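You operate a simulated robot arm through the tools that you are given. There is no shell and no other tool. Be economical: measure what you need, move in short steps, check, and stop when the job is done.

Carry out the task below with a simulated robot arm. There is one attempt and no reset: what you move stays moved.

Task
Push steel bar B5 flush into the white short profile.
Fine: the profile lies on the long tray: lay it on the clamp board's bed, lip to the fence, and clamp it for the push; push with the red slide, then draw the slide back and open the clamp; the profile stays on the bed.

The check looks at the end state, three seconds after you hand in, the way a careful person would. Anything else that was tipped, shoved, dropped, spilled or broken makes it a failure.

Robot
A 5-joint arm with a two-finger parallel gripper, fixed in place. Base frame: the origin is at the foot of the arm, x ahead of it, y to its left, z up; the work surface is at about z = 4. Lengths are in mm, angles in rad, forces in N, time in s.
With the tool pointing down near the work surface it reaches from about 260 to 680 mm from the base axis. Its first joint turns from -1.152 to 1.152 rad. The tool tilts only in the upright plane through the base axis and itself; it spins freely about its own axis. Payload 2.9 kg.
The TCP is the grasp point between the finger pads, 30 mm short of the fingertips. In the tool frame z runs along the fingers and y along their closing line. The gripper opens to 110 mm. The fingers are 20 mm wide and 10 mm thick; the gripper's body (48 by 112 mm) begins 55 mm behind the TCP.
Orientation is that of the tool frame in the base frame, as a unit quaternion [x, y, z, w]. With the fingers straight down and closing along the base's y, the tool's x points along the base's -x, its y along +y and its z along -z.

Tools
- The arm moves only by the tool move_arm. Its argument "increments" is a list of rows, each a list of 7 numbers: the shift along the tool's x, y, z in units of 40 mm (1.0 is 40 mm), then the turn, a rotation vector about the tool's x, y, z in units of 8 degrees (1.0 is 8 degrees), then the finger opening in mm, from 0 to 110. In form: [[tx, ty, tz, ax, ay, az, claw], ...]. A call has 1 to 12 rows; each row shifts and turns the commanded pose from where the row before left it, along the tool's axes as they then stand. A call with a number of a shift or a turn outside -1 to 1 is refused whole. A row lasts 0.2 s, in which the tool goes at most 50 mm and 0.15 rad; a call with a longer step from one row to the next is refused whole, and so is a gripper value outside its range. A pose out of reach is approached as far as the arm can. The call stops where the force on the tool passes 60 N (or 10 N more than at its start, if that is more) or the arm is blocked; 0.2 s more then pass. The fingers move at their own pace (about 108 mm/s each) and stop on an object; they squeeze with about 35 N. The grip force told is the motor's: it shows also when the fingers shut on nothing. Time passes only in rows, and 0.2 s behind the last, so rows that do not move let the fingers close. The reply holds the time, the measured pose of the TCP, the force on the tool along the base axes, the opening and the grip force, in the units named above and with some noise.
- Cameras (640 x 400 px; columns grow to the right, rows downward): "scene" is fixed at [20.3, -438.9, 616.4]; the picture's right is [0.89, -0.45, 0.00], its down [-0.20, -0.40, -0.89] and it looks along [0.40, 0.80, -0.45] (base axes); focal length 356 px, centre (320, 200). "wrist" rides on the gripper at [-36, 0, -57] in the tool frame; the picture's right is [0.00, -1.00, 0.00], its down [0.97, 0.00, -0.24] and it looks along [0.24, 0.00, 0.97] (tool axes); focal length 218 px, centre (320, 200). There is no depth. A picture from a camera that has moved, and an enlarged one, comes with that camera's place and axes in the base frame and with its lens.
- get_image(camera): a new picture of that camera. The clock stands still meanwhile.
- enlarge(camera, box): a new picture of the part [left, top, right, bottom] of that camera's present view, enlarged. The clock stands still meanwhile.
- hand_in(): hands the job in; it is judged then, once.

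Work in short steps. Places have to be worked out from the pictures, the camera data and where the tool is seen: move nearer, look again, correct. Check each grasp and each placing, and mend what went wrong. You have 120 turns and 76 pictures in all, those below and enlarged ones among them. Open the gripper and draw the arm clear of the work before you hand the job in, unless the task says otherwise; then end with one line.

The tools are called after "Request:" by a JSON object that holds its "fn" and its "kwargs". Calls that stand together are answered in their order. move_arm: Moves the arm, as the interface text tells. Its arguments: {"type":"object","properties":{"increments":{"type":"array","items":{"type":"array","items":{"type":"number"}}}},"required":["increments"]} The other tools are called the same way: get_image (camera) takes a picture; enlarge (camera, box) takes an enlarged picture of a part of a camera's view; hand_in () hands the job in.

At the start:

```text
time: 0.0
tcp_pos: [403.3, 102.2, 323.9]
orientation: [-0.001, 1.0, 0.0, 0.0]
contact_force: [1.3, 0.3, 0.7]
gripper_width: 110.1
grasp_force: 0.0
```

scene: 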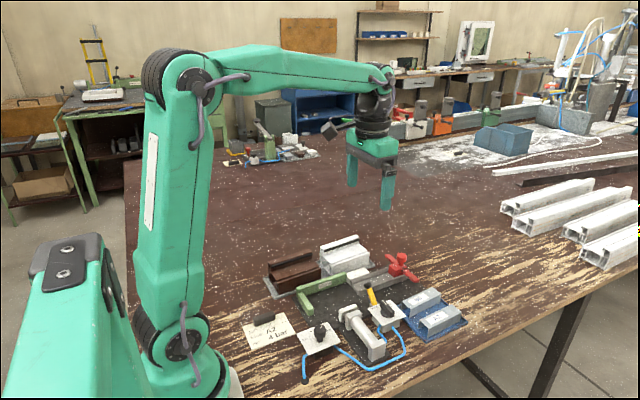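
wrist: 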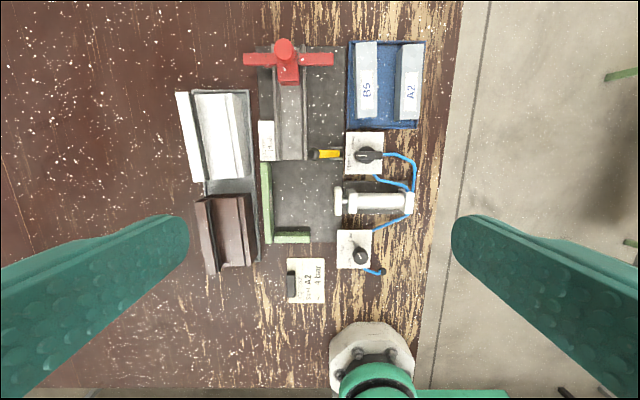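

The board with the clamp, slide, trays and bars lies ahead; I look closer at both views to identify the parts.

Request:
{"fn": "enlarge", "kwargs": {"camera": "wrist", "box": [160, 20, 440, 195]}}

Request:
{"fn": "enlarge", "kwargs": {"camera": "wrist", "box": [160, 150, 440, 325]}}

Request:
{"fn": "enlarge", "kwargs": {"camera": "scene", "box": [230, 220, 480, 390]}}

```text
2.29 times, centred on (300, 108) of wrist
camera zoom: at [439.7, 100.5, 381.5], right [0.0, -1.0, 0.0], down [-0.97, 0.0, 0.24], along [-0.24, 0.0, -0.97], focal length 499 px, centre (366, 411)
```

zoom: 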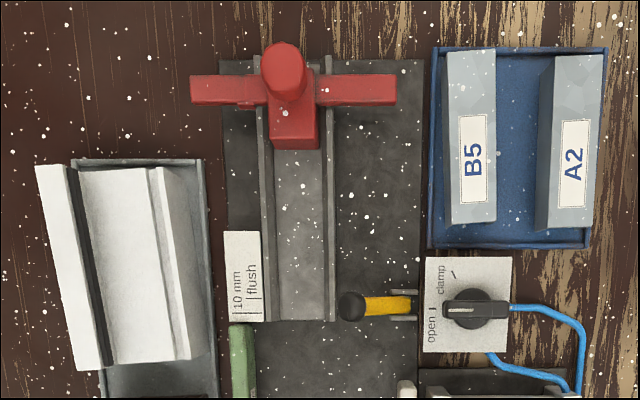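

```text
2.29 times, centred on (300, 238) of wrist
camera zoom: at [439.7, 100.5, 381.5], right [0.0, -1.0, 0.0], down [-0.97, 0.0, 0.24], along [-0.24, 0.0, -0.97], focal length 499 px, centre (366, 114)
```

zoom: 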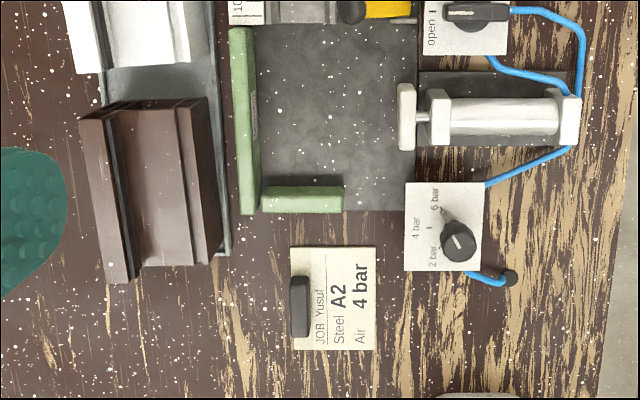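

```text
2.35 times, centred on (355, 305) of scene
camera zoom: at [20.3, -438.9, 616.4], right [0.89, -0.45, 0.0], down [-0.2, -0.4, -0.89], along [0.4, 0.8, -0.45], focal length 838 px, centre (238, -47)
```

zoom: 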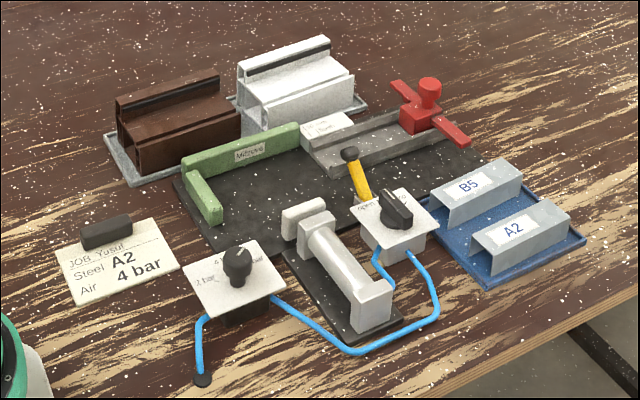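

To see the marks and the profile's shape, I move lower and nearer over the bed.

Request:
{"fn": "move_arm", "kwargs": {"increments": [[-0.2, 0.3, 0.8, 0, 0, 0, 110], [-0.2, 0.3, 0.8, 0, 0, 0, 110], [-0.2, 0.4, 0.8, 0, 0, 0, 110]]}}

Request:
{"fn": "get_image", "kwargs": {"camera": "wrist"}}

```text
time: 0.8
tcp_pos: [427.6, 143.3, 229.3]
orientation: [0.001, 1.0, 0.0, 0.0]
contact_force: [0.1, 0.2, -0.1]
gripper_width: 109.8
grasp_force: 0.0
```

```text
70 pictures are left
camera wrist: at [464.2, 140.6, 285.3], right [0.0, -1.0, 0.0], down [-0.97, 0.0, 0.24], along [-0.24, 0.0, -0.97], focal length 218 px, centre (320, 200)
```

wrist: 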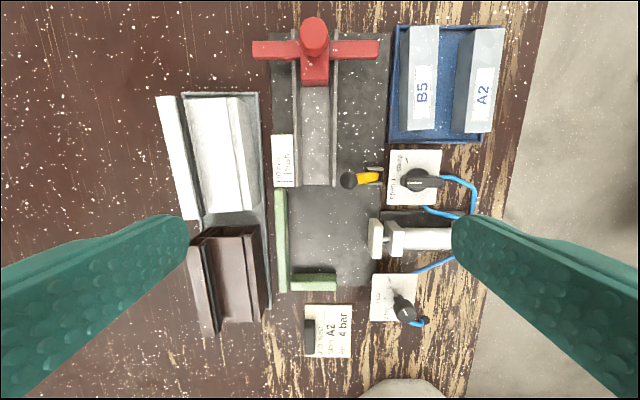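

Zooming in on profile, valve, regulator and slide.

Request:
{"fn": "enlarge", "kwargs": {"camera": "wrist", "box": [140, 80, 300, 220]}}

Request:
{"fn": "enlarge", "kwargs": {"camera": "wrist", "box": [330, 130, 490, 230]}}

Request:
{"fn": "enlarge", "kwargs": {"camera": "wrist", "box": [290, 240, 450, 340]}}

Request:
{"fn": "enlarge", "kwargs": {"camera": "wrist", "box": [240, 10, 400, 110]}}

Request:
{"fn": "enlarge", "kwargs": {"camera": "scene", "box": [290, 225, 370, 285]}}

Request:
{"fn": "enlarge", "kwargs": {"camera": "scene", "box": [340, 245, 430, 320]}}

```text
2.86 times, centred on (220, 150) of wrist
camera zoom: at [464.2, 140.6, 285.3], right [0.0, -1.0, 0.0], down [-0.97, 0.0, 0.24], along [-0.24, 0.0, -0.97], focal length 624 px, centre (606, 343)
```

zoom: 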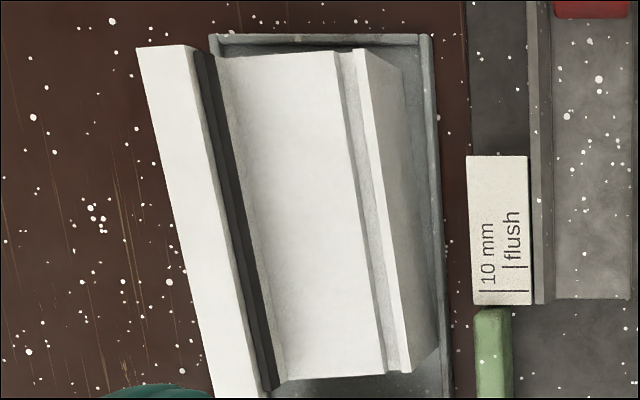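

```text
4.00 times, centred on (410, 180) of wrist
camera zoom: at [464.2, 140.6, 285.3], right [0.0, -1.0, 0.0], down [-0.97, 0.0, 0.24], along [-0.24, 0.0, -0.97], focal length 873 px, centre (-40, 280)
```

zoom: 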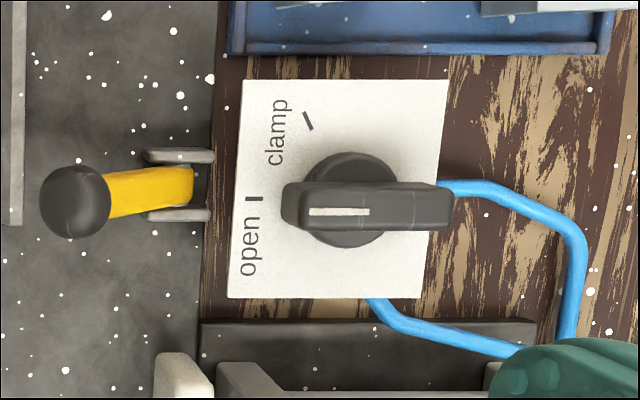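

```text
4.00 times, centred on (370, 290) of wrist
camera zoom: at [464.2, 140.6, 285.3], right [0.0, -1.0, 0.0], down [-0.97, 0.0, 0.24], along [-0.24, 0.0, -0.97], focal length 873 px, centre (120, -160)
```

zoom: 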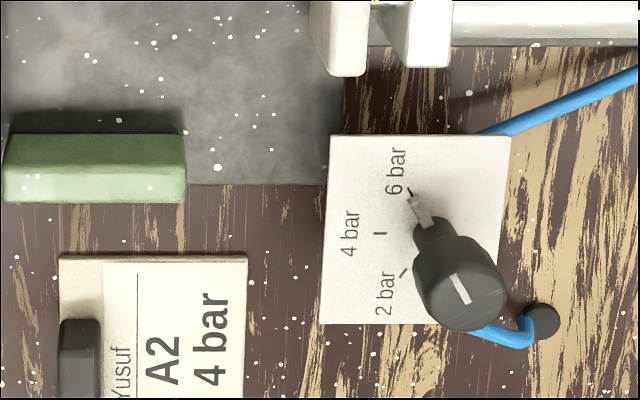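

```text
4.00 times, centred on (320, 60) of wrist
camera zoom: at [464.2, 140.6, 285.3], right [0.0, -1.0, 0.0], down [-0.97, 0.0, 0.24], along [-0.24, 0.0, -0.97], focal length 873 px, centre (320, 760)
```

zoom: 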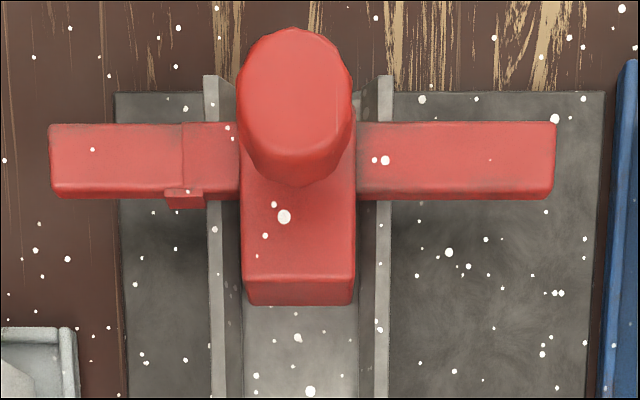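

```text
6.67 times, centred on (330, 255) of scene
camera zoom: at [20.3, -438.9, 616.4], right [0.89, -0.45, 0.0], down [-0.2, -0.4, -0.89], along [0.4, 0.8, -0.45], focal length 2373 px, centre (253, -167)
```

zoom: 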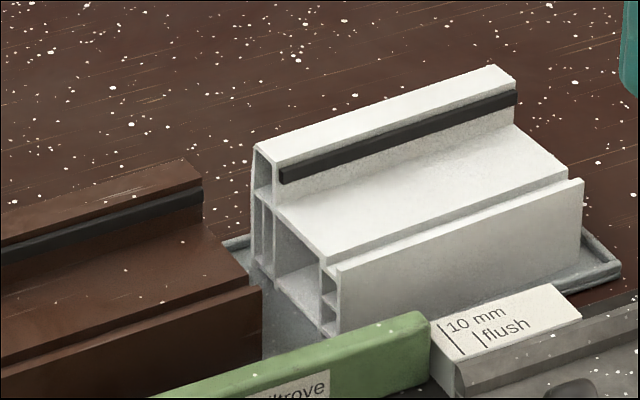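

```text
5.33 times, centred on (385, 282) of scene
camera zoom: at [20.3, -438.9, 616.4], right [0.89, -0.45, 0.0], down [-0.2, -0.4, -0.89], along [0.4, 0.8, -0.45], focal length 1898 px, centre (-27, -240)
```

zoom: 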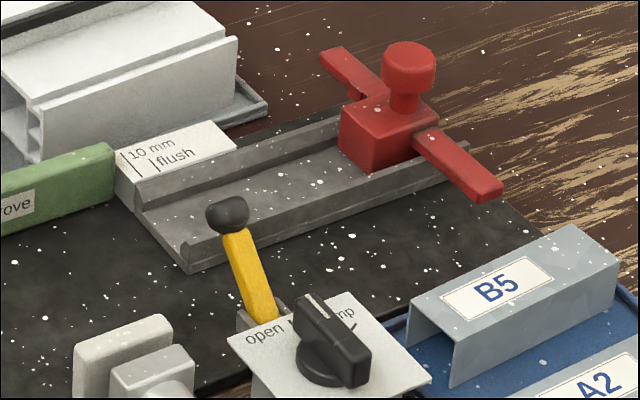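

I want to read the card and the fence label, and see the lever. I enlarge from the present view.

Request:
{"fn": "enlarge", "kwargs": {"camera": "wrist", "box": [296, 296, 360, 360]}}

Request:
{"fn": "enlarge", "kwargs": {"camera": "scene", "box": [295, 270, 405, 360]}}

```text
6.25 times, centred on (328, 328) of wrist
camera zoom: at [464.2, 140.6, 285.3], right [0.0, -1.0, 0.0], down [-0.97, 0.0, 0.24], along [-0.24, 0.0, -0.97], focal length 1364 px, centre (270, -600)
```

zoom: 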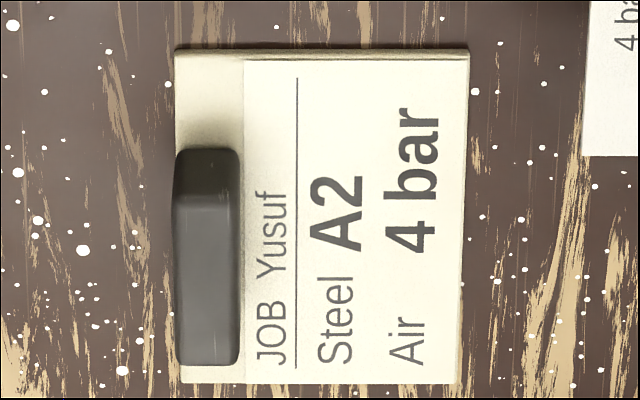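

```text
4.44 times, centred on (350, 315) of scene
camera zoom: at [20.3, -438.9, 616.4], right [0.89, -0.45, 0.0], down [-0.2, -0.4, -0.89], along [0.4, 0.8, -0.45], focal length 1582 px, centre (187, -311)
```

zoom: 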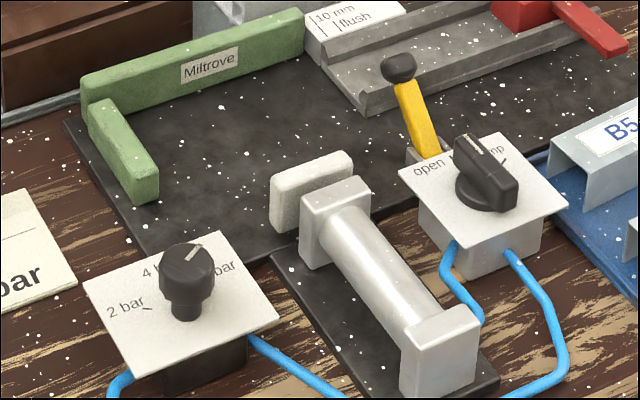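

The card is Yusuf's (A2, 4 bar), not this job: the task names B5 and says nothing of the air, so I leave card and regulator alone. I go over the white profile to measure its place and turn.

Request:
{"fn": "move_arm", "kwargs": {"increments": [[0.0, 1, 0.3, 0, 0, 0, 110], [0, 1, 0.4, 0, 0, 0, 110], [0, 0.9, 0.4, 0, 0, 0, 110], [0, 0, 0, 0, 0, 0, 110]]}}

Request:
{"fn": "get_image", "kwargs": {"camera": "wrist"}}

```text
time: 1.8
tcp_pos: [425.1, 257.8, 184.4]
orientation: [0.0, 1.0, 0.0, 0.0]
contact_force: [0.0, 0.4, -0.1]
gripper_width: 109.9
grasp_force: 0.1
```

```text
61 pictures are left
camera wrist: at [461.3, 256.8, 241.6], right [0.0, -1.0, 0.0], down [-0.97, 0.0, 0.24], along [-0.24, 0.0, -0.97], focal length 218 px, centre (320, 200)
```

wrist: 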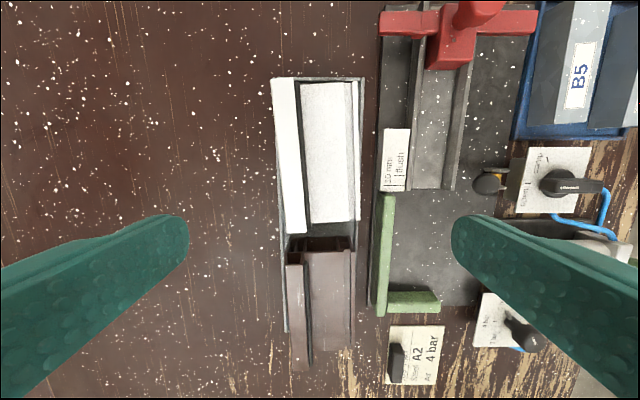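

Enlarging the profile from straight above.

Request:
{"fn": "enlarge", "kwargs": {"camera": "wrist", "box": [240, 65, 400, 245]}}

Request:
{"fn": "enlarge", "kwargs": {"camera": "wrist", "box": [350, 175, 510, 325]}}

```text
2.22 times, centred on (320, 155) of wrist
camera zoom: at [461.3, 256.8, 241.6], right [0.0, -1.0, 0.0], down [-0.97, 0.0, 0.24], along [-0.24, 0.0, -0.97], focal length 485 px, centre (320, 300)
```

zoom: 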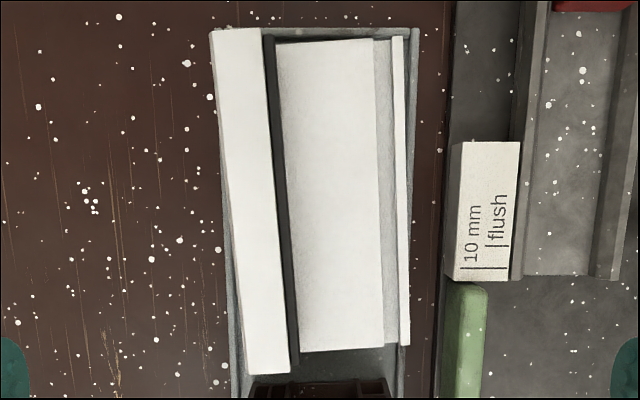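

```text
2.67 times, centred on (430, 250) of wrist
camera zoom: at [461.3, 256.8, 241.6], right [0.0, -1.0, 0.0], down [-0.97, 0.0, 0.24], along [-0.24, 0.0, -0.97], focal length 582 px, centre (27, 67)
```

zoom: 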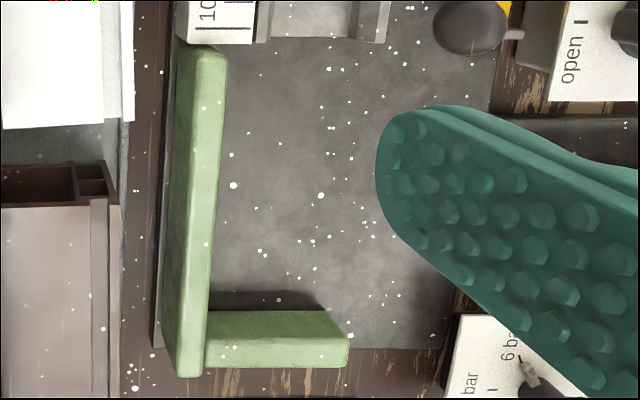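

Estimate: lip top (z≈70) runs from x≈390 to 508, centre about (449, 280), thickness ≈16, turned ≈ +3.4°. I move over the lip, turn to match, and look before gripping.

Request:
{"fn": "move_arm", "kwargs": {"increments": [[-0.6, 0.55, 0.3, 0, 0, 0, 50], [0, 0, 0.8, 0, 0, -0.43, 50], [0, 0, 0.4, 0, 0, 0, 50], [0, 0, 0, 0, 0, 0, 50]]}}

Request:
{"fn": "get_image", "kwargs": {"camera": "wrist"}}

Request:
{"fn": "enlarge", "kwargs": {"camera": "scene", "box": [290, 160, 430, 290]}}

```text
time: 2.8
tcp_pos: [448.7, 279.7, 125.9]
orientation: [-0.029, 1.0, 0.0, 0.0]
contact_force: [0.5, 0.0, -0.8]
gripper_width: 50.2
grasp_force: 0.0
```

```text
58 pictures are left
camera wrist: at [486.5, 280.8, 181.8], right [0.06, -1.0, 0.0], down [-0.97, -0.06, 0.24], along [-0.24, -0.01, -0.97], focal length 218 px, centre (320, 200)
```

wrist: 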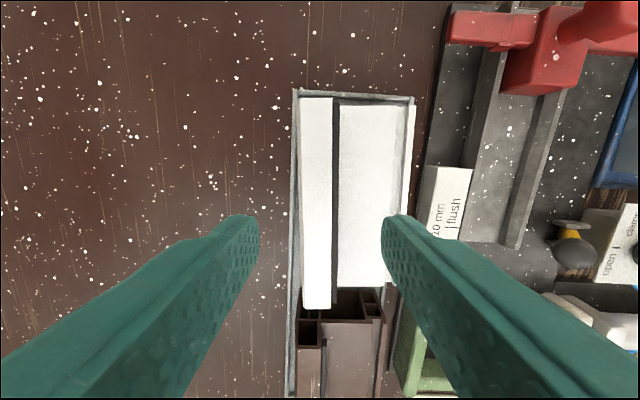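

```text
3.08 times, centred on (360, 225) of scene
camera zoom: at [20.3, -438.9, 616.4], right [0.89, -0.45, 0.0], down [-0.2, -0.4, -0.89], along [0.4, 0.8, -0.45], focal length 1095 px, centre (197, 123)
```

zoom: 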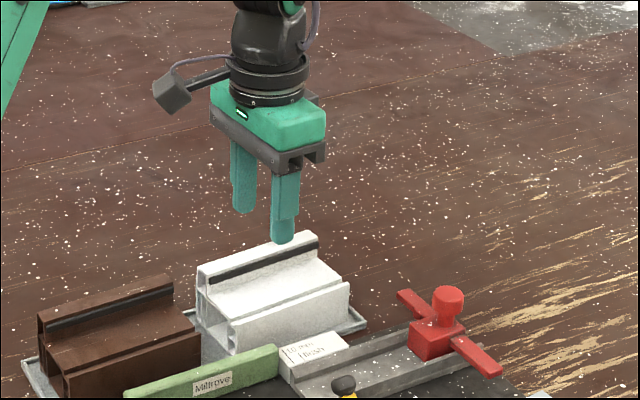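

Tool is aligned (offset ≈1.5 mm in y). I descend to tip z≈50 and close on the lip.

Request:
{"fn": "move_arm", "kwargs": {"increments": [[0, 0.04, 0.5, 0, 0, 0, 50], [0, 0, 0.45, 0, 0, 0, 50], [0, 0, 0.2, 0, 0, 0, 50], [0, 0, 0, 0, 0, 0, 0], [0, 0, 0, 0, 0, 0, 0]]}}

Request:
{"fn": "enlarge", "kwargs": {"camera": "scene", "box": [300, 190, 400, 290]}}

Request:
{"fn": "get_image", "kwargs": {"camera": "wrist"}}

```text
time: 4.0
tcp_pos: [451.0, 281.3, 77.1]
orientation: [-0.029, 1.0, 0.0, 0.0]
contact_force: [-0.5, 0.9, 0.1]
gripper_width: 19.5
grasp_force: 35.0
```

```text
4.00 times, centred on (350, 240) of scene
camera zoom: at [20.3, -438.9, 616.4], right [0.89, -0.45, 0.0], down [-0.2, -0.4, -0.89], along [0.4, 0.8, -0.45], focal length 1424 px, centre (200, 40)
```

zoom: 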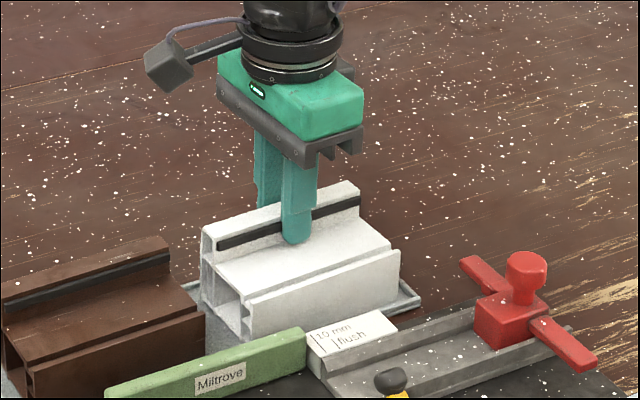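

```text
55 pictures are left
camera wrist: at [487.4, 282.3, 134.8], right [0.06, -1.0, 0.0], down [-0.97, -0.06, 0.24], along [-0.24, -0.01, -0.97], focal length 218 px, centre (320, 200)
```

wrist: 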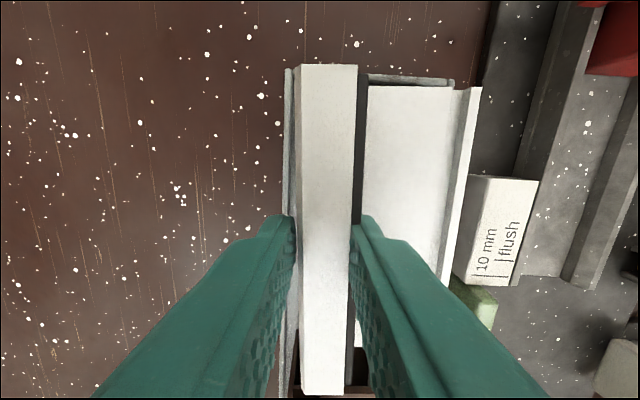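

The lip is gripped (19.5 mm with its gasket). I lift straight up, well over the neighbours, and turn it square.

Request:
{"fn": "move_arm", "kwargs": {"increments": [[0, 0, -0.2, 0, 0, 0, 0], [0, 0, -0.5, 0, 0, 0, 0], [0, 0, -0.8, 0, 0, 0, 0], [0, 0, -0.8, 0, 0, 0, 0], [0, 0, -0.3, 0, 0, 0.43, 0], [0, 0, 0, 0, 0, 0, 0]]}}

Request:
{"fn": "enlarge", "kwargs": {"camera": "scene", "box": [270, 130, 430, 290]}}

```text
time: 5.4
tcp_pos: [449.9, 281.7, 181.8]
orientation: [0.001, 1.0, 0.001, 0.0]
contact_force: [-0.2, 0.4, -1.2]
gripper_width: 19.4
grasp_force: 34.8
```

```text
2.50 times, centred on (350, 210) of scene
camera zoom: at [20.3, -438.9, 616.4], right [0.89, -0.45, 0.0], down [-0.2, -0.4, -0.89], along [0.4, 0.8, -0.45], focal length 890 px, centre (245, 175)
```

zoom: 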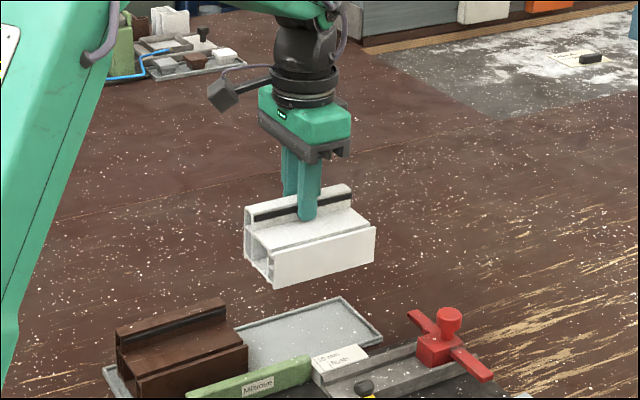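

Held level. I carry it to above the bed at about (350, 168).

Request:
{"fn": "move_arm", "kwargs": {"increments": [[0.1, -0.9, 0, 0, 0, 0, 0], [0.4, -0.95, 0, 0, 0, 0, 0], [0.95, -0.7, 0, 0, 0, 0, 0], [0.95, -0.29, 0, 0, 0, 0, 0], [0.09, 0, 0.4, 0, 0, 0, 0], [0, 0, 0.8, 0, 0, 0, 0], [0, 0, 0, 0, 0, 0, 0]]}}

Request:
{"fn": "get_image", "kwargs": {"camera": "wrist"}}

Request:
{"fn": "enlarge", "kwargs": {"camera": "scene", "box": [270, 200, 430, 330]}}

```text
time: 7.0
tcp_pos: [350.5, 167.8, 136.3]
orientation: [0.0, 1.0, 0.0, 0.0]
contact_force: [0.3, 0.2, -2.1]
gripper_width: 19.3
grasp_force: 34.7
```

```text
53 pictures are left
camera wrist: at [387.1, 165.4, 192.2], right [0.0, -1.0, 0.0], down [-0.97, 0.0, 0.24], along [-0.24, 0.0, -0.97], focal length 218 px, centre (320, 200)
```

wrist: 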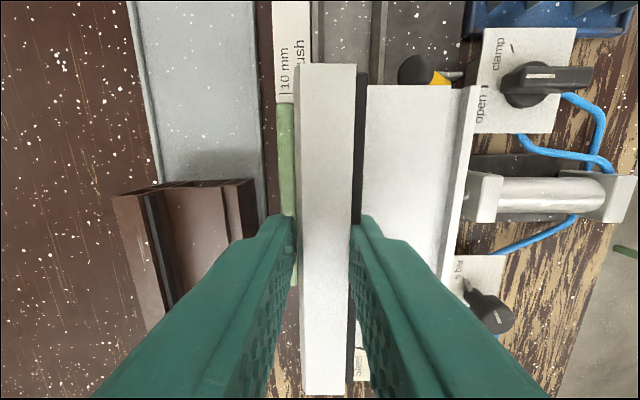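

```text
3.08 times, centred on (350, 265) of scene
camera zoom: at [20.3, -438.9, 616.4], right [0.89, -0.45, 0.0], down [-0.2, -0.4, -0.89], along [0.4, 0.8, -0.45], focal length 1095 px, centre (228, 0)
```

zoom: 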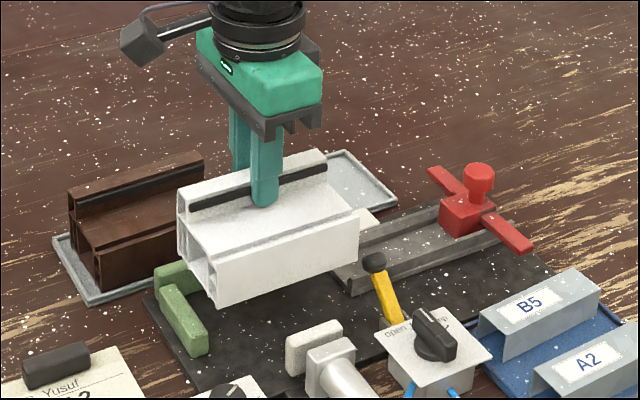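

I check the held profile's alignment against the fence by enlarging.

Request:
{"fn": "enlarge", "kwargs": {"camera": "wrist", "box": [240, 40, 480, 240]}}

```text
2.00 times, centred on (360, 140) of wrist
camera zoom: at [387.1, 165.4, 192.2], right [0.0, -1.0, 0.0], down [-0.97, 0.0, 0.24], along [-0.24, 0.0, -0.97], focal length 436 px, centre (240, 320)
```

zoom: 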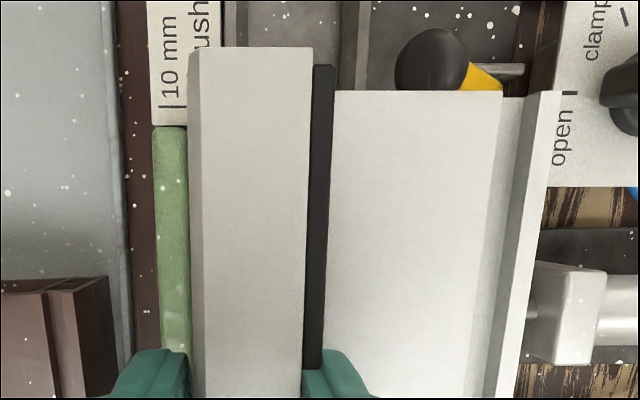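

Clearance to the fence and stop looks right; I lower in steps, watching the force.

Request:
{"fn": "move_arm", "kwargs": {"increments": [[0, 0, 0.6, 0, 0, 0, 0], [0, 0, 0.5, 0, 0, 0, 0], [0, 0, 0.15, 0, 0, 0, 0], [0, 0, 0.1, 0, 0, 0, 0]]}}

Request:
{"fn": "enlarge", "kwargs": {"camera": "scene", "box": [270, 200, 430, 330]}}

```text
time: 8.0
tcp_pos: [351.7, 168.5, 82.6]
orientation: [0.001, 1.0, 0.0, 0.0]
contact_force: [-5.8, -4.6, 21.9]
gripper_width: 19.5
grasp_force: 34.9
```

```text
3.08 times, centred on (350, 265) of scene
camera zoom: at [20.2, -438.9, 616.4], right [0.89, -0.45, 0.0], down [-0.2, -0.4, -0.89], along [0.4, 0.8, -0.45], focal length 1095 px, centre (228, 0)
```

zoom: 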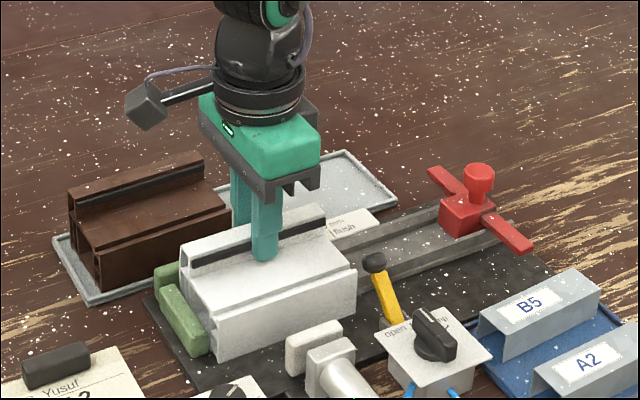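

It rests on the bed (22 N). I ease the press and slide it gently to the stop and then to the fence in small steps.

Request:
{"fn": "move_arm", "kwargs": {"increments": [[0, 0, -0.02, 0, 0, 0, 0], [0.03, 0, 0, 0, 0, 0, 0], [0.03, 0, 0, 0, 0, 0, 0], [0.02, 0, 0, 0, 0, 0, 0]]}}

Request:
{"fn": "move_arm", "kwargs": {"increments": [[0, 0.03, 0, 0, 0, 0, 0], [0, 0.03, 0, 0, 0, 0, 0], [0, 0.03, 0, 0, 0, 0, 0]]}}

Request:
{"fn": "enlarge", "kwargs": {"camera": "scene", "box": [295, 220, 395, 300]}}

```text
time: 9.0
tcp_pos: [350.7, 167.4, 81.1]
orientation: [0.001, 1.0, 0.002, 0.003]
contact_force: [14.8, -2.3, -2.8]
gripper_width: 19.3
grasp_force: 34.6
```

```text
time: 9.8
tcp_pos: [350.0, 172.6, 83.1]
orientation: [0.001, 1.0, 0.001, 0.003]
contact_force: [20.8, -9.1, 4.7]
gripper_width: 19.5
grasp_force: 35.2
```

```text
5.00 times, centred on (345, 260) of scene
camera zoom: at [20.3, -438.9, 616.4], right [0.89, -0.45, 0.0], down [-0.2, -0.4, -0.89], along [0.4, 0.8, -0.45], focal length 1780 px, centre (195, -100)
```

zoom: 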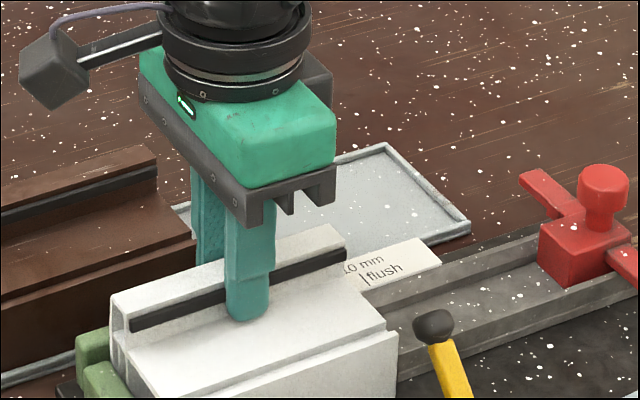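

It touches the stop (x-force ≈20 N). I ease x slightly and continue toward the fence.

Request:
{"fn": "move_arm", "kwargs": {"increments": [[-0.02, 0.03, 0, 0, 0, 0, 0], [0, 0.03, 0, 0, 0, 0, 0], [0, 0.03, 0, 0, 0, 0, 0]]}}

Request:
{"fn": "get_image", "kwargs": {"camera": "wrist"}}

```text
time: 10.6
tcp_pos: [348.2, 175.3, 82.3]
orientation: [0.001, 1.0, 0.001, 0.001]
contact_force: [20.1, -13.1, 5.2]
gripper_width: 19.0
grasp_force: 34.8
```

```text
48 pictures are left
camera wrist: at [386.3, 173.0, 138.9], right [0.0, -1.0, 0.0], down [-0.97, 0.0, 0.24], along [-0.24, 0.0, -0.97], focal length 218 px, centre (320, 200)
```

wrist: 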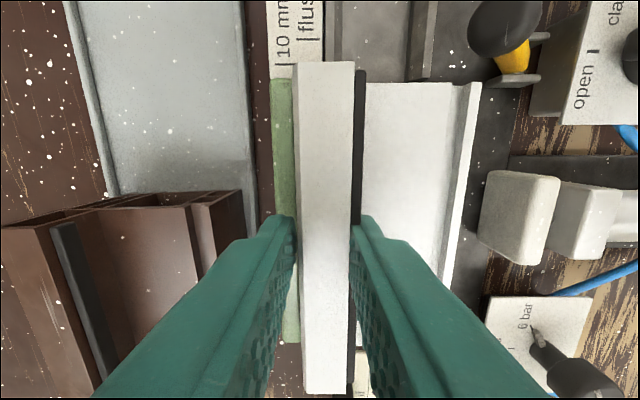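

Nearly at the fence; a bit more in y.

Request:
{"fn": "move_arm", "kwargs": {"increments": [[-0.02, 0.03, 0, 0, 0, 0, 0], [0, 0.03, 0, 0, 0, 0, 0]]}}

Request:
{"fn": "enlarge", "kwargs": {"camera": "wrist", "box": [240, 40, 400, 140]}}

```text
time: 11.2
tcp_pos: [349.2, 175.3, 82.3]
orientation: [0.003, 1.0, 0.0, -0.002]
contact_force: [19.9, -39.6, 17.6]
gripper_width: 19.5
grasp_force: 35.3
```

```text
4.00 times, centred on (320, 90) of wrist
camera zoom: at [386.3, 173.8, 138.3], right [-0.01, -1.0, 0.0], down [-0.97, 0.01, 0.24], along [-0.24, 0.0, -0.97], focal length 873 px, centre (320, 640)
```

zoom: 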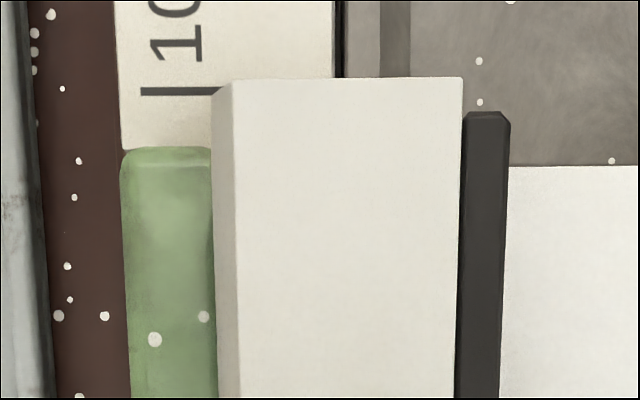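

Firm against fence and stop. I ease off the loads, release, and rise.

Request:
{"fn": "move_arm", "kwargs": {"increments": [[-0.02, -0.06, -0.01, 0, 0, 0, 0], [0, 0, 0, 0, 0, 0, 45], [0, 0, 0, 0, 0, 0, 45], [0, 0, -0.5, 0, 0, 0, 45], [0, 0, -1, 0, 0, 0, 45], [0, 0, -1, 0, 0, 0, 45]]}}

Request:
{"fn": "get_image", "kwargs": {"camera": "wrist"}}

Request:
{"fn": "enlarge", "kwargs": {"camera": "scene", "box": [290, 220, 450, 330]}}

```text
time: 12.6
tcp_pos: [352.4, 176.5, 181.3]
orientation: [0.001, 1.0, 0.0, 0.0]
contact_force: [0.2, 0.4, 0.7]
gripper_width: 45.1
grasp_force: 0.0
```

```text
46 pictures are left
camera wrist: at [389.0, 175.3, 238.0], right [0.0, -1.0, 0.0], down [-0.97, 0.0, 0.24], along [-0.24, 0.0, -0.97], focal length 218 px, centre (320, 200)
```

wrist: 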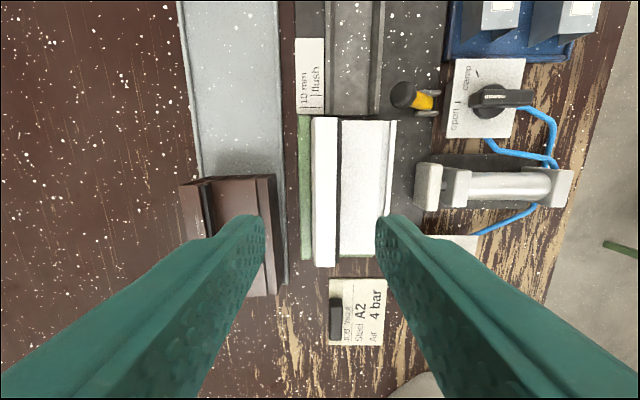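

```text
3.64 times, centred on (370, 275) of scene
camera zoom: at [20.3, -438.9, 616.4], right [0.89, -0.45, 0.0], down [-0.2, -0.4, -0.89], along [0.4, 0.8, -0.45], focal length 1294 px, centre (138, -73)
```

zoom: 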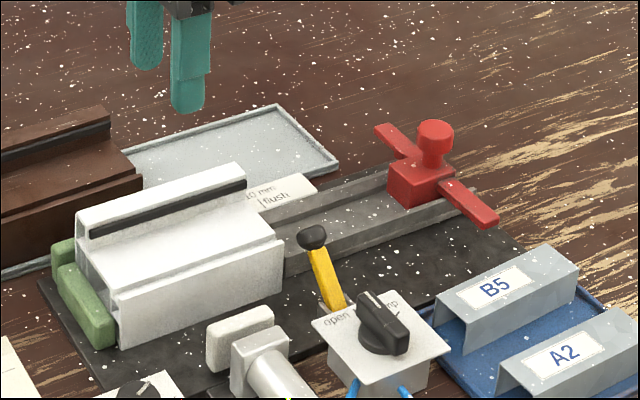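

The profile sits against fence and stop. Next the clamp valve: I move over its knob (≈(427, 30)) and spin the gripper 90° so the fingers straddle the handle.

Request:
{"fn": "move_arm", "kwargs": {"increments": [[-0.47, -0.92, 0, 0, 0, 0, 45], [-0.47, -0.92, 0, 0, 0, 0, 45], [-0.47, -0.92, 0, 0, 0, 0, 45], [-0.47, -0.92, 0, 0, 0, 0, 45], [0, 0, 0.1, 0, 0, -1, 45], [0, 0, 0.1, 0, 0, -1, 45], [0, 0, 0.1, 0, 0, -1, 45], [0, 0, 0.1, 0, 0, -1, 45], [0, 0, 0.1, 0, 0, -1, 45], [0, 0, 0.1, 0, 0, -1, 45], [0, 0, 0.1, 0, 0, -1, 45], [0, 0, 0.1, 0, 0, -1, 45]]}}

Request:
{"fn": "move_arm", "kwargs": {"increments": [[0, 0, 0.1, 0, 0, -1, 45], [0, 0, 0.1, 0, 0, -1, 45], [0, 0, 0.1, 0, 0, -1, 45], [0, 0, 0, 0, 0, -0.25, 45], [0, 0, 0, 0, 0, 0, 45]]}}

Request:
{"fn": "get_image", "kwargs": {"camera": "wrist"}}

```text
time: 15.2
tcp_pos: [425.9, 28.2, 151.0]
orientation: [-0.531, 0.848, 0.0, -0.001]
contact_force: [-0.3, 0.4, -0.8]
gripper_width: 44.7
grasp_force: 0.0
```

```text
time: 16.4
tcp_pos: [426.2, 27.7, 136.7]
orientation: [-0.707, 0.707, 0.0, -0.001]
contact_force: [-0.2, 0.8, -0.8]
gripper_width: 45.0
grasp_force: 0.1
```

```text
44 pictures are left
camera wrist: at [426.2, 62.5, 194.1], right [1.0, 0.0, 0.0], down [0.0, -0.97, 0.24], along [0.0, -0.24, -0.97], focal length 218 px, centre (320, 200)
```

wrist: 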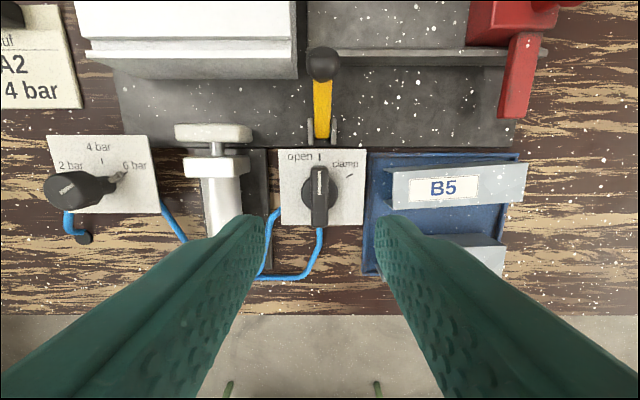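

The handle is centred in x and ≈2 mm off in y. I descend so the tips reach about z≈38 and close on the handle.

Request:
{"fn": "move_arm", "kwargs": {"increments": [[-0.04, 0, 0.6, 0, 0, 0, 45], [0, 0, 0.6, 0, 0, 0, 45], [0, 0, 0.4, 0, 0, 0, 45], [0, 0, 0.1, 0, 0, 0, 45], [0, 0, 0, 0, 0, 0, 45]]}}

Request:
{"fn": "enlarge", "kwargs": {"camera": "scene", "box": [340, 230, 460, 330]}}

```text
time: 17.6
tcp_pos: [425.4, 28.3, 68.5]
orientation: [-0.707, 0.707, -0.001, 0.0]
contact_force: [0.0, 0.3, 0.2]
gripper_width: 45.1
grasp_force: 0.1
```

```text
4.00 times, centred on (400, 280) of scene
camera zoom: at [20.3, -438.9, 616.4], right [0.89, -0.45, 0.0], down [-0.2, -0.4, -0.89], along [0.4, 0.8, -0.45], focal length 1424 px, centre (0, -120)
```

zoom: 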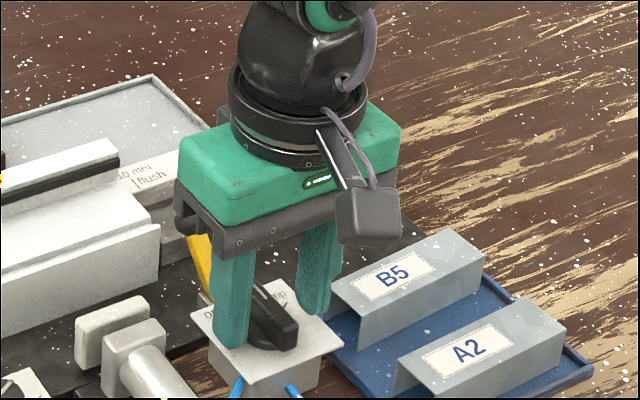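

Fingers straddle the handle clear of the bars. I close on it.

Request:
{"fn": "move_arm", "kwargs": {"increments": [[0, 0, 0, 0, 0, 0, 0], [0, 0, 0, 0, 0, 0, 0], [0, 0, 0, 0, 0, 0, 0]]}}

Request:
{"fn": "get_image", "kwargs": {"camera": "wrist"}}

```text
time: 18.4
tcp_pos: [425.4, 29.3, 67.9]
orientation: [-0.707, 0.707, 0.001, -0.001]
contact_force: [-9.0, 0.9, 4.8]
gripper_width: 12.1
grasp_force: 45.2
```

```text
42 pictures are left
camera wrist: at [426.0, 63.0, 125.6], right [1.0, 0.0, 0.0], down [0.0, -0.97, 0.24], along [0.0, -0.24, -0.97], focal length 218 px, centre (320, 200)
```

wrist: 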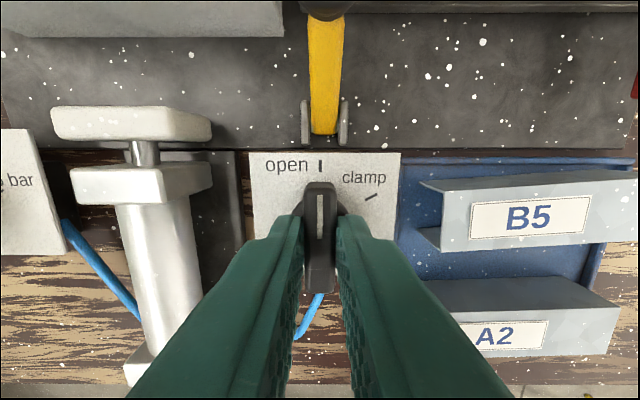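

Gripped. The clamp tick lies ≈63° clockwise seen from above; I turn the knob that way.

Request:
{"fn": "move_arm", "kwargs": {"increments": [[0, 0, 0, 0, 0, 1, 0], [0, 0, 0, 0, 0, 1, 0], [0, 0, 0, 0, 0, 1, 0], [0, 0, 0, 0, 0, 1, 0], [0, 0, 0, 0, 0, 1, 0], [0, 0, 0, 0, 0, 1, 0], [0, 0, 0, 0, 0, 0.9, 0], [0, 0, 0, 0, 0, 0.7, 0], [0, 0, 0, 0, 0, 0, 0]]}}

Request:
{"fn": "get_image", "kwargs": {"camera": "wrist"}}

Request:
{"fn": "enlarge", "kwargs": {"camera": "scene", "box": [290, 230, 450, 350]}}

```text
time: 20.4
tcp_pos: [424.3, 28.6, 69.8]
orientation: [-0.251, 0.968, 0.0, -0.002]
contact_force: [-3.6, -10.9, -29.7]
gripper_width: 11.8
grasp_force: 45.0
```

```text
41 pictures are left
camera wrist: at [456.6, 45.0, 125.6], right [0.49, -0.87, 0.0], down [-0.85, -0.47, 0.24], along [-0.21, -0.12, -0.97], focal length 218 px, centre (320, 200)
```

wrist: 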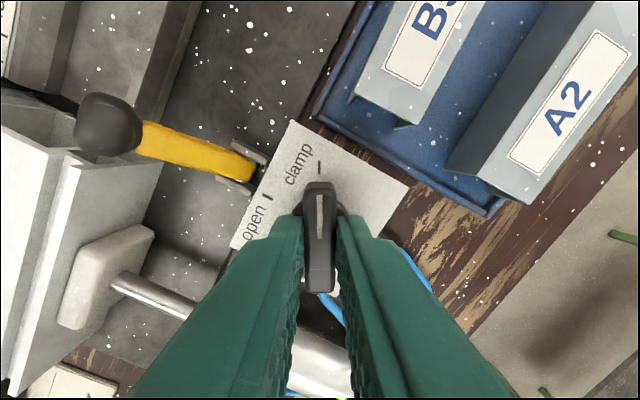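

```text
3.33 times, centred on (370, 290) of scene
camera zoom: at [20.5, -438.9, 616.4], right [0.89, -0.45, 0.0], down [-0.2, -0.4, -0.89], along [0.4, 0.8, -0.45], focal length 1186 px, centre (153, -100)
```

zoom: 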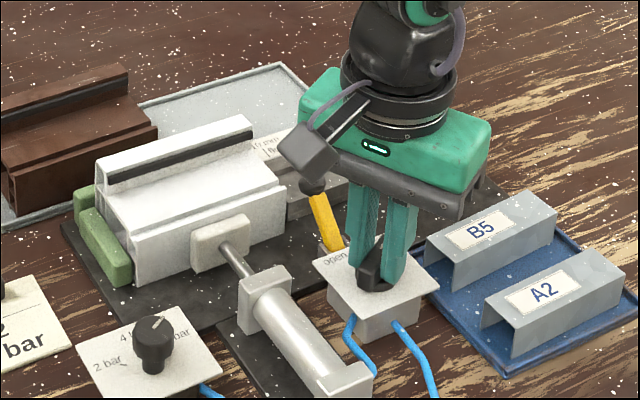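

The clamp has driven its pad onto the profile. I release the knob and rise, then view everything from above, spinning back square.

Request:
{"fn": "move_arm", "kwargs": {"increments": [[0, 0, 0, 0, 0, 0, 35], [0, 0, 0, 0, 0, 0, 35], [0, 0, -0.5, 0, 0, 0, 40], [0, 0, -1, 0, 0, 0, 60], [0, 0, -1, 0, 0, 0.7, 80], [0, 0, -0.5, 0, 0, 1, 80], [0, 0, 0, 0, 0, 1, 80], [0, 0, 0, 0, 0, 0.95, 80], [0, 0, 0, 0, 0, 0, 80]]}}

Request:
{"fn": "get_image", "kwargs": {"camera": "wrist"}}

```text
time: 22.4
tcp_pos: [426.0, 29.0, 188.6]
orientation: [0.001, 1.0, 0.0, 0.001]
contact_force: [0.2, -0.1, 0.3]
gripper_width: 80.3
grasp_force: 0.1
```

```text
39 pictures are left
camera wrist: at [462.1, 27.5, 245.9], right [0.0, -1.0, 0.0], down [-0.97, 0.0, 0.24], along [-0.24, 0.0, -0.97], focal length 218 px, centre (320, 200)
```

wrist: 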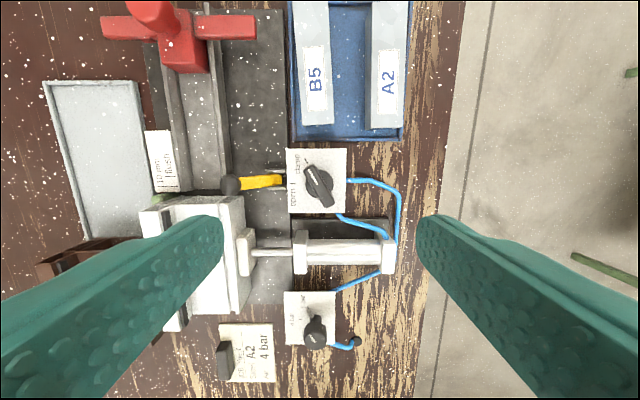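

Clamp on. Now to the bars: I move above B5 to measure it.

Request:
{"fn": "move_arm", "kwargs": {"increments": [[-0.9, 0, 0, 0, 0, 0, 80], [-0.9, 0, 0.3, 0, 0, 0, 80], [-0.2, 0, 0.3, 0, 0, 0, 80], [0, 0, 0, 0, 0, 0, 80]]}}

Request:
{"fn": "get_image", "kwargs": {"camera": "wrist"}}

Request:
{"fn": "enlarge", "kwargs": {"camera": "wrist", "box": [190, 60, 430, 260]}}

```text
time: 23.4
tcp_pos: [505.7, 28.4, 165.6]
orientation: [0.0, 1.0, 0.0, 0.0]
contact_force: [-0.7, 0.3, 0.1]
gripper_width: 80.1
grasp_force: 0.1
```

```text
38 pictures are left
camera wrist: at [542.3, 26.9, 222.0], right [0.0, -1.0, 0.0], down [-0.97, 0.0, 0.24], along [-0.24, 0.0, -0.97], focal length 218 px, centre (320, 200)
```

wrist: 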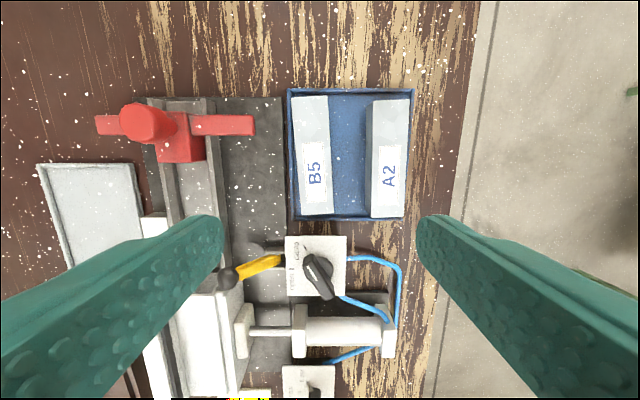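

```text
2.00 times, centred on (310, 160) of wrist
camera zoom: at [542.3, 26.9, 222.0], right [0.0, -1.0, 0.0], down [-0.97, 0.0, 0.24], along [-0.24, 0.0, -0.97], focal length 436 px, centre (340, 280)
```

zoom: 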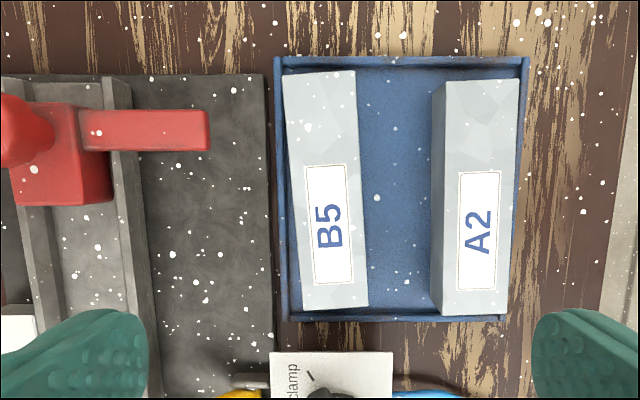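

B5: top at z≈32, about 30 wide × 98 long, centre ≈(532, 32), turned ≈ +3.7°. I align above it at a lower height and check.

Request:
{"fn": "move_arm", "kwargs": {"increments": [[-0.65, 0.1, 0.3, 0, 0, 0, 54], [0, 0, 0.6, 0, 0, -0.46, 54], [0, 0, 0.6, 0, 0, 0, 54], [0, 0, 0, 0, 0, 0, 54]]}}

Request:
{"fn": "get_image", "kwargs": {"camera": "wrist"}}

```text
time: 24.4
tcp_pos: [532.6, 34.9, 105.6]
orientation: [-0.032, 0.999, 0.0, 0.0]
contact_force: [0.1, -0.5, 0.0]
gripper_width: 54.0
grasp_force: 0.0
```

```text
36 pictures are left
camera wrist: at [567.8, 34.7, 162.5], right [0.06, -1.0, 0.0], down [-0.97, -0.06, 0.24], along [-0.24, -0.02, -0.97], focal length 218 px, centre (320, 200)
```

wrist: 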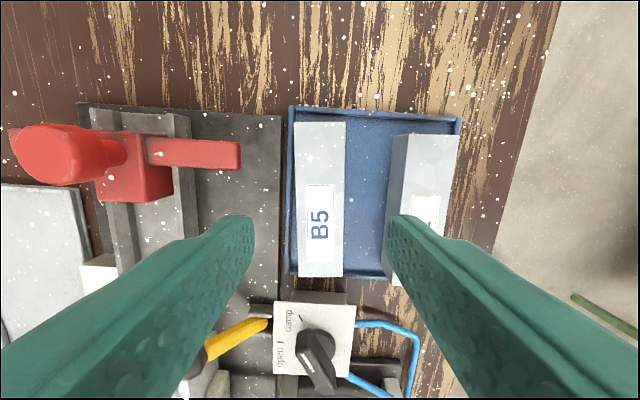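

Centred and aligned. I descend and close on B5's upper sides.

Request:
{"fn": "move_arm", "kwargs": {"increments": [[0, 0, 0.5, 0, 0, 0, 46], [0, 0, 0.5, 0, 0, 0, 46], [0, 0, 0.34, 0, 0, 0, 46], [0, 0, 0, 0, 0, 0, 46], [0, 0, 0, 0, 0, 0, 0], [0, 0, 0, 0, 0, 0, 0]]}}

Request:
{"fn": "enlarge", "kwargs": {"camera": "scene", "box": [370, 220, 490, 350]}}

```text
time: 25.8
tcp_pos: [531.1, 33.2, 51.7]
orientation: [-0.031, 1.0, 0.0, 0.0]
contact_force: [0.0, -0.1, -1.1]
gripper_width: 29.7
grasp_force: 34.6
```

```text
3.08 times, centred on (430, 285) of scene
camera zoom: at [20.3, -438.9, 616.4], right [0.89, -0.45, 0.0], down [-0.2, -0.4, -0.89], along [0.4, 0.8, -0.45], focal length 1095 px, centre (-18, -62)
```

zoom: 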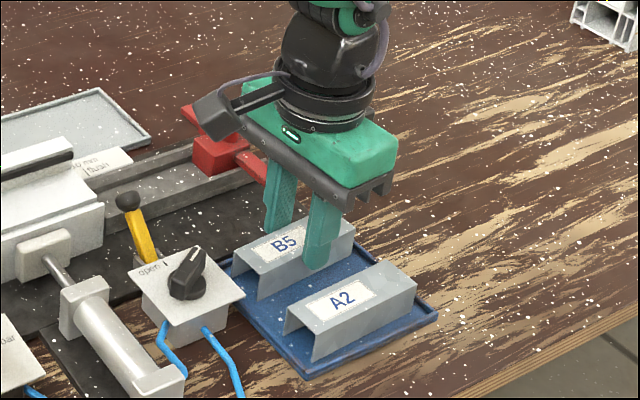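

B5 is gripped (29.7 mm). I lift it clear and square it up.

Request:
{"fn": "move_arm", "kwargs": {"increments": [[0, 0, -0.3, 0, 0, 0, 0], [0, 0, -0.8, 0, 0, 0, 0], [0, 0, -1, 0, 0, 0, 0], [0, 0, -0.6, 0, 0, 0.46, 0], [0.5, 0.8, 0, 0, 0, 0, 0], [0.5, 0.9, 0, 0, 0, 0, 0], [0.5, 0.9, 0, 0, 0, 0, 0], [0, 0.28, 0, 0, 0, 0, 0], [0, 0, 0, 0, 0, 0, 0]]}}

Request:
{"fn": "get_image", "kwargs": {"camera": "wrist"}}

Request:
{"fn": "enlarge", "kwargs": {"camera": "scene", "box": [310, 170, 470, 310]}}

```text
time: 27.8
tcp_pos: [472.9, 148.4, 161.4]
orientation: [0.001, 1.0, 0.0, 0.0]
contact_force: [0.7, 0.1, -1.2]
gripper_width: 29.5
grasp_force: 34.7
```

```text
34 pictures are left
camera wrist: at [509.4, 146.2, 217.9], right [0.0, -1.0, 0.0], down [-0.97, 0.0, 0.24], along [-0.24, 0.0, -0.97], focal length 218 px, centre (320, 200)
```

wrist: 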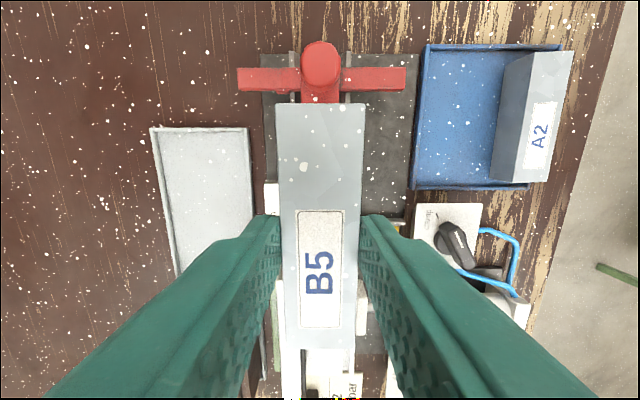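

```text
2.86 times, centred on (390, 240) of scene
camera zoom: at [20.3, -438.9, 616.4], right [0.89, -0.45, 0.0], down [-0.2, -0.4, -0.89], along [0.4, 0.8, -0.45], focal length 1017 px, centre (120, 86)
```

zoom: 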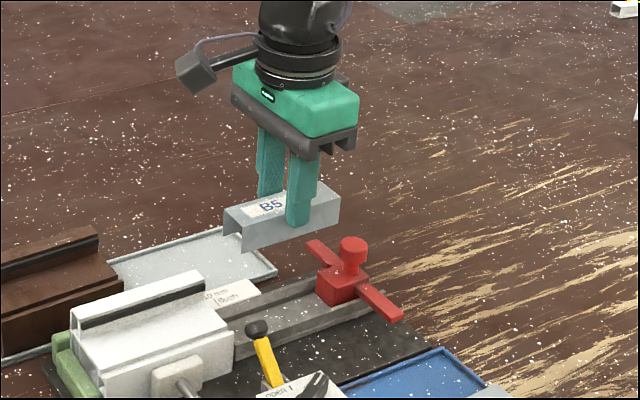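

The bar lines up with the slide and channel in the picture. I shift 3 mm toward -x and lower to just above the rails.

Request:
{"fn": "move_arm", "kwargs": {"increments": [[0.07, 0, 0.6, 0, 0, 0, 0], [0, 0, 0.8, 0, 0, 0, 0], [0, 0, 0.6, 0, 0, 0, 0], [0, 0, 0, 0, 0, 0, 0]]}}

Request:
{"fn": "get_image", "kwargs": {"camera": "wrist"}}

Request:
{"fn": "enlarge", "kwargs": {"camera": "scene", "box": [330, 210, 430, 300]}}

```text
time: 28.8
tcp_pos: [469.1, 149.2, 80.2]
orientation: [0.0, 1.0, 0.0, -0.001]
contact_force: [-0.4, 1.2, -2.0]
gripper_width: 29.5
grasp_force: 34.7
```

```text
32 pictures are left
camera wrist: at [506.5, 147.8, 137.0], right [0.0, -1.0, 0.0], down [-0.97, 0.0, 0.24], along [-0.24, 0.0, -0.97], focal length 218 px, centre (320, 200)
```

wrist: 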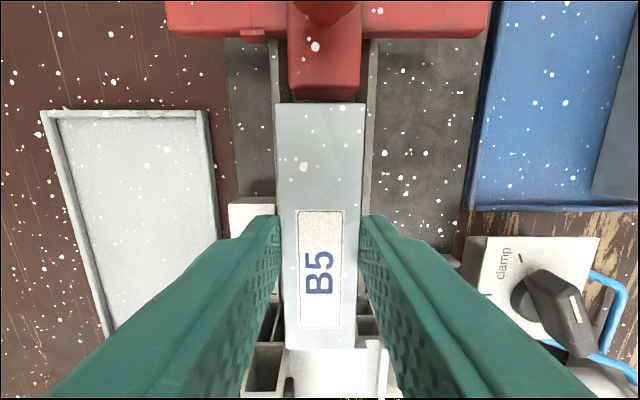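

```text
4.44 times, centred on (380, 255) of scene
camera zoom: at [20.3, -438.9, 616.4], right [0.89, -0.45, 0.0], down [-0.2, -0.4, -0.89], along [0.4, 0.8, -0.45], focal length 1582 px, centre (53, -44)
```

zoom: 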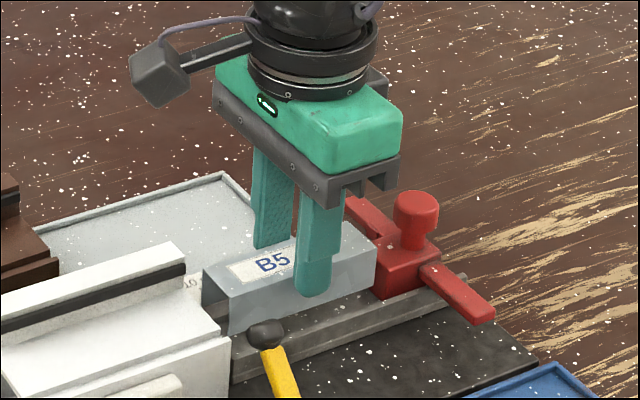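

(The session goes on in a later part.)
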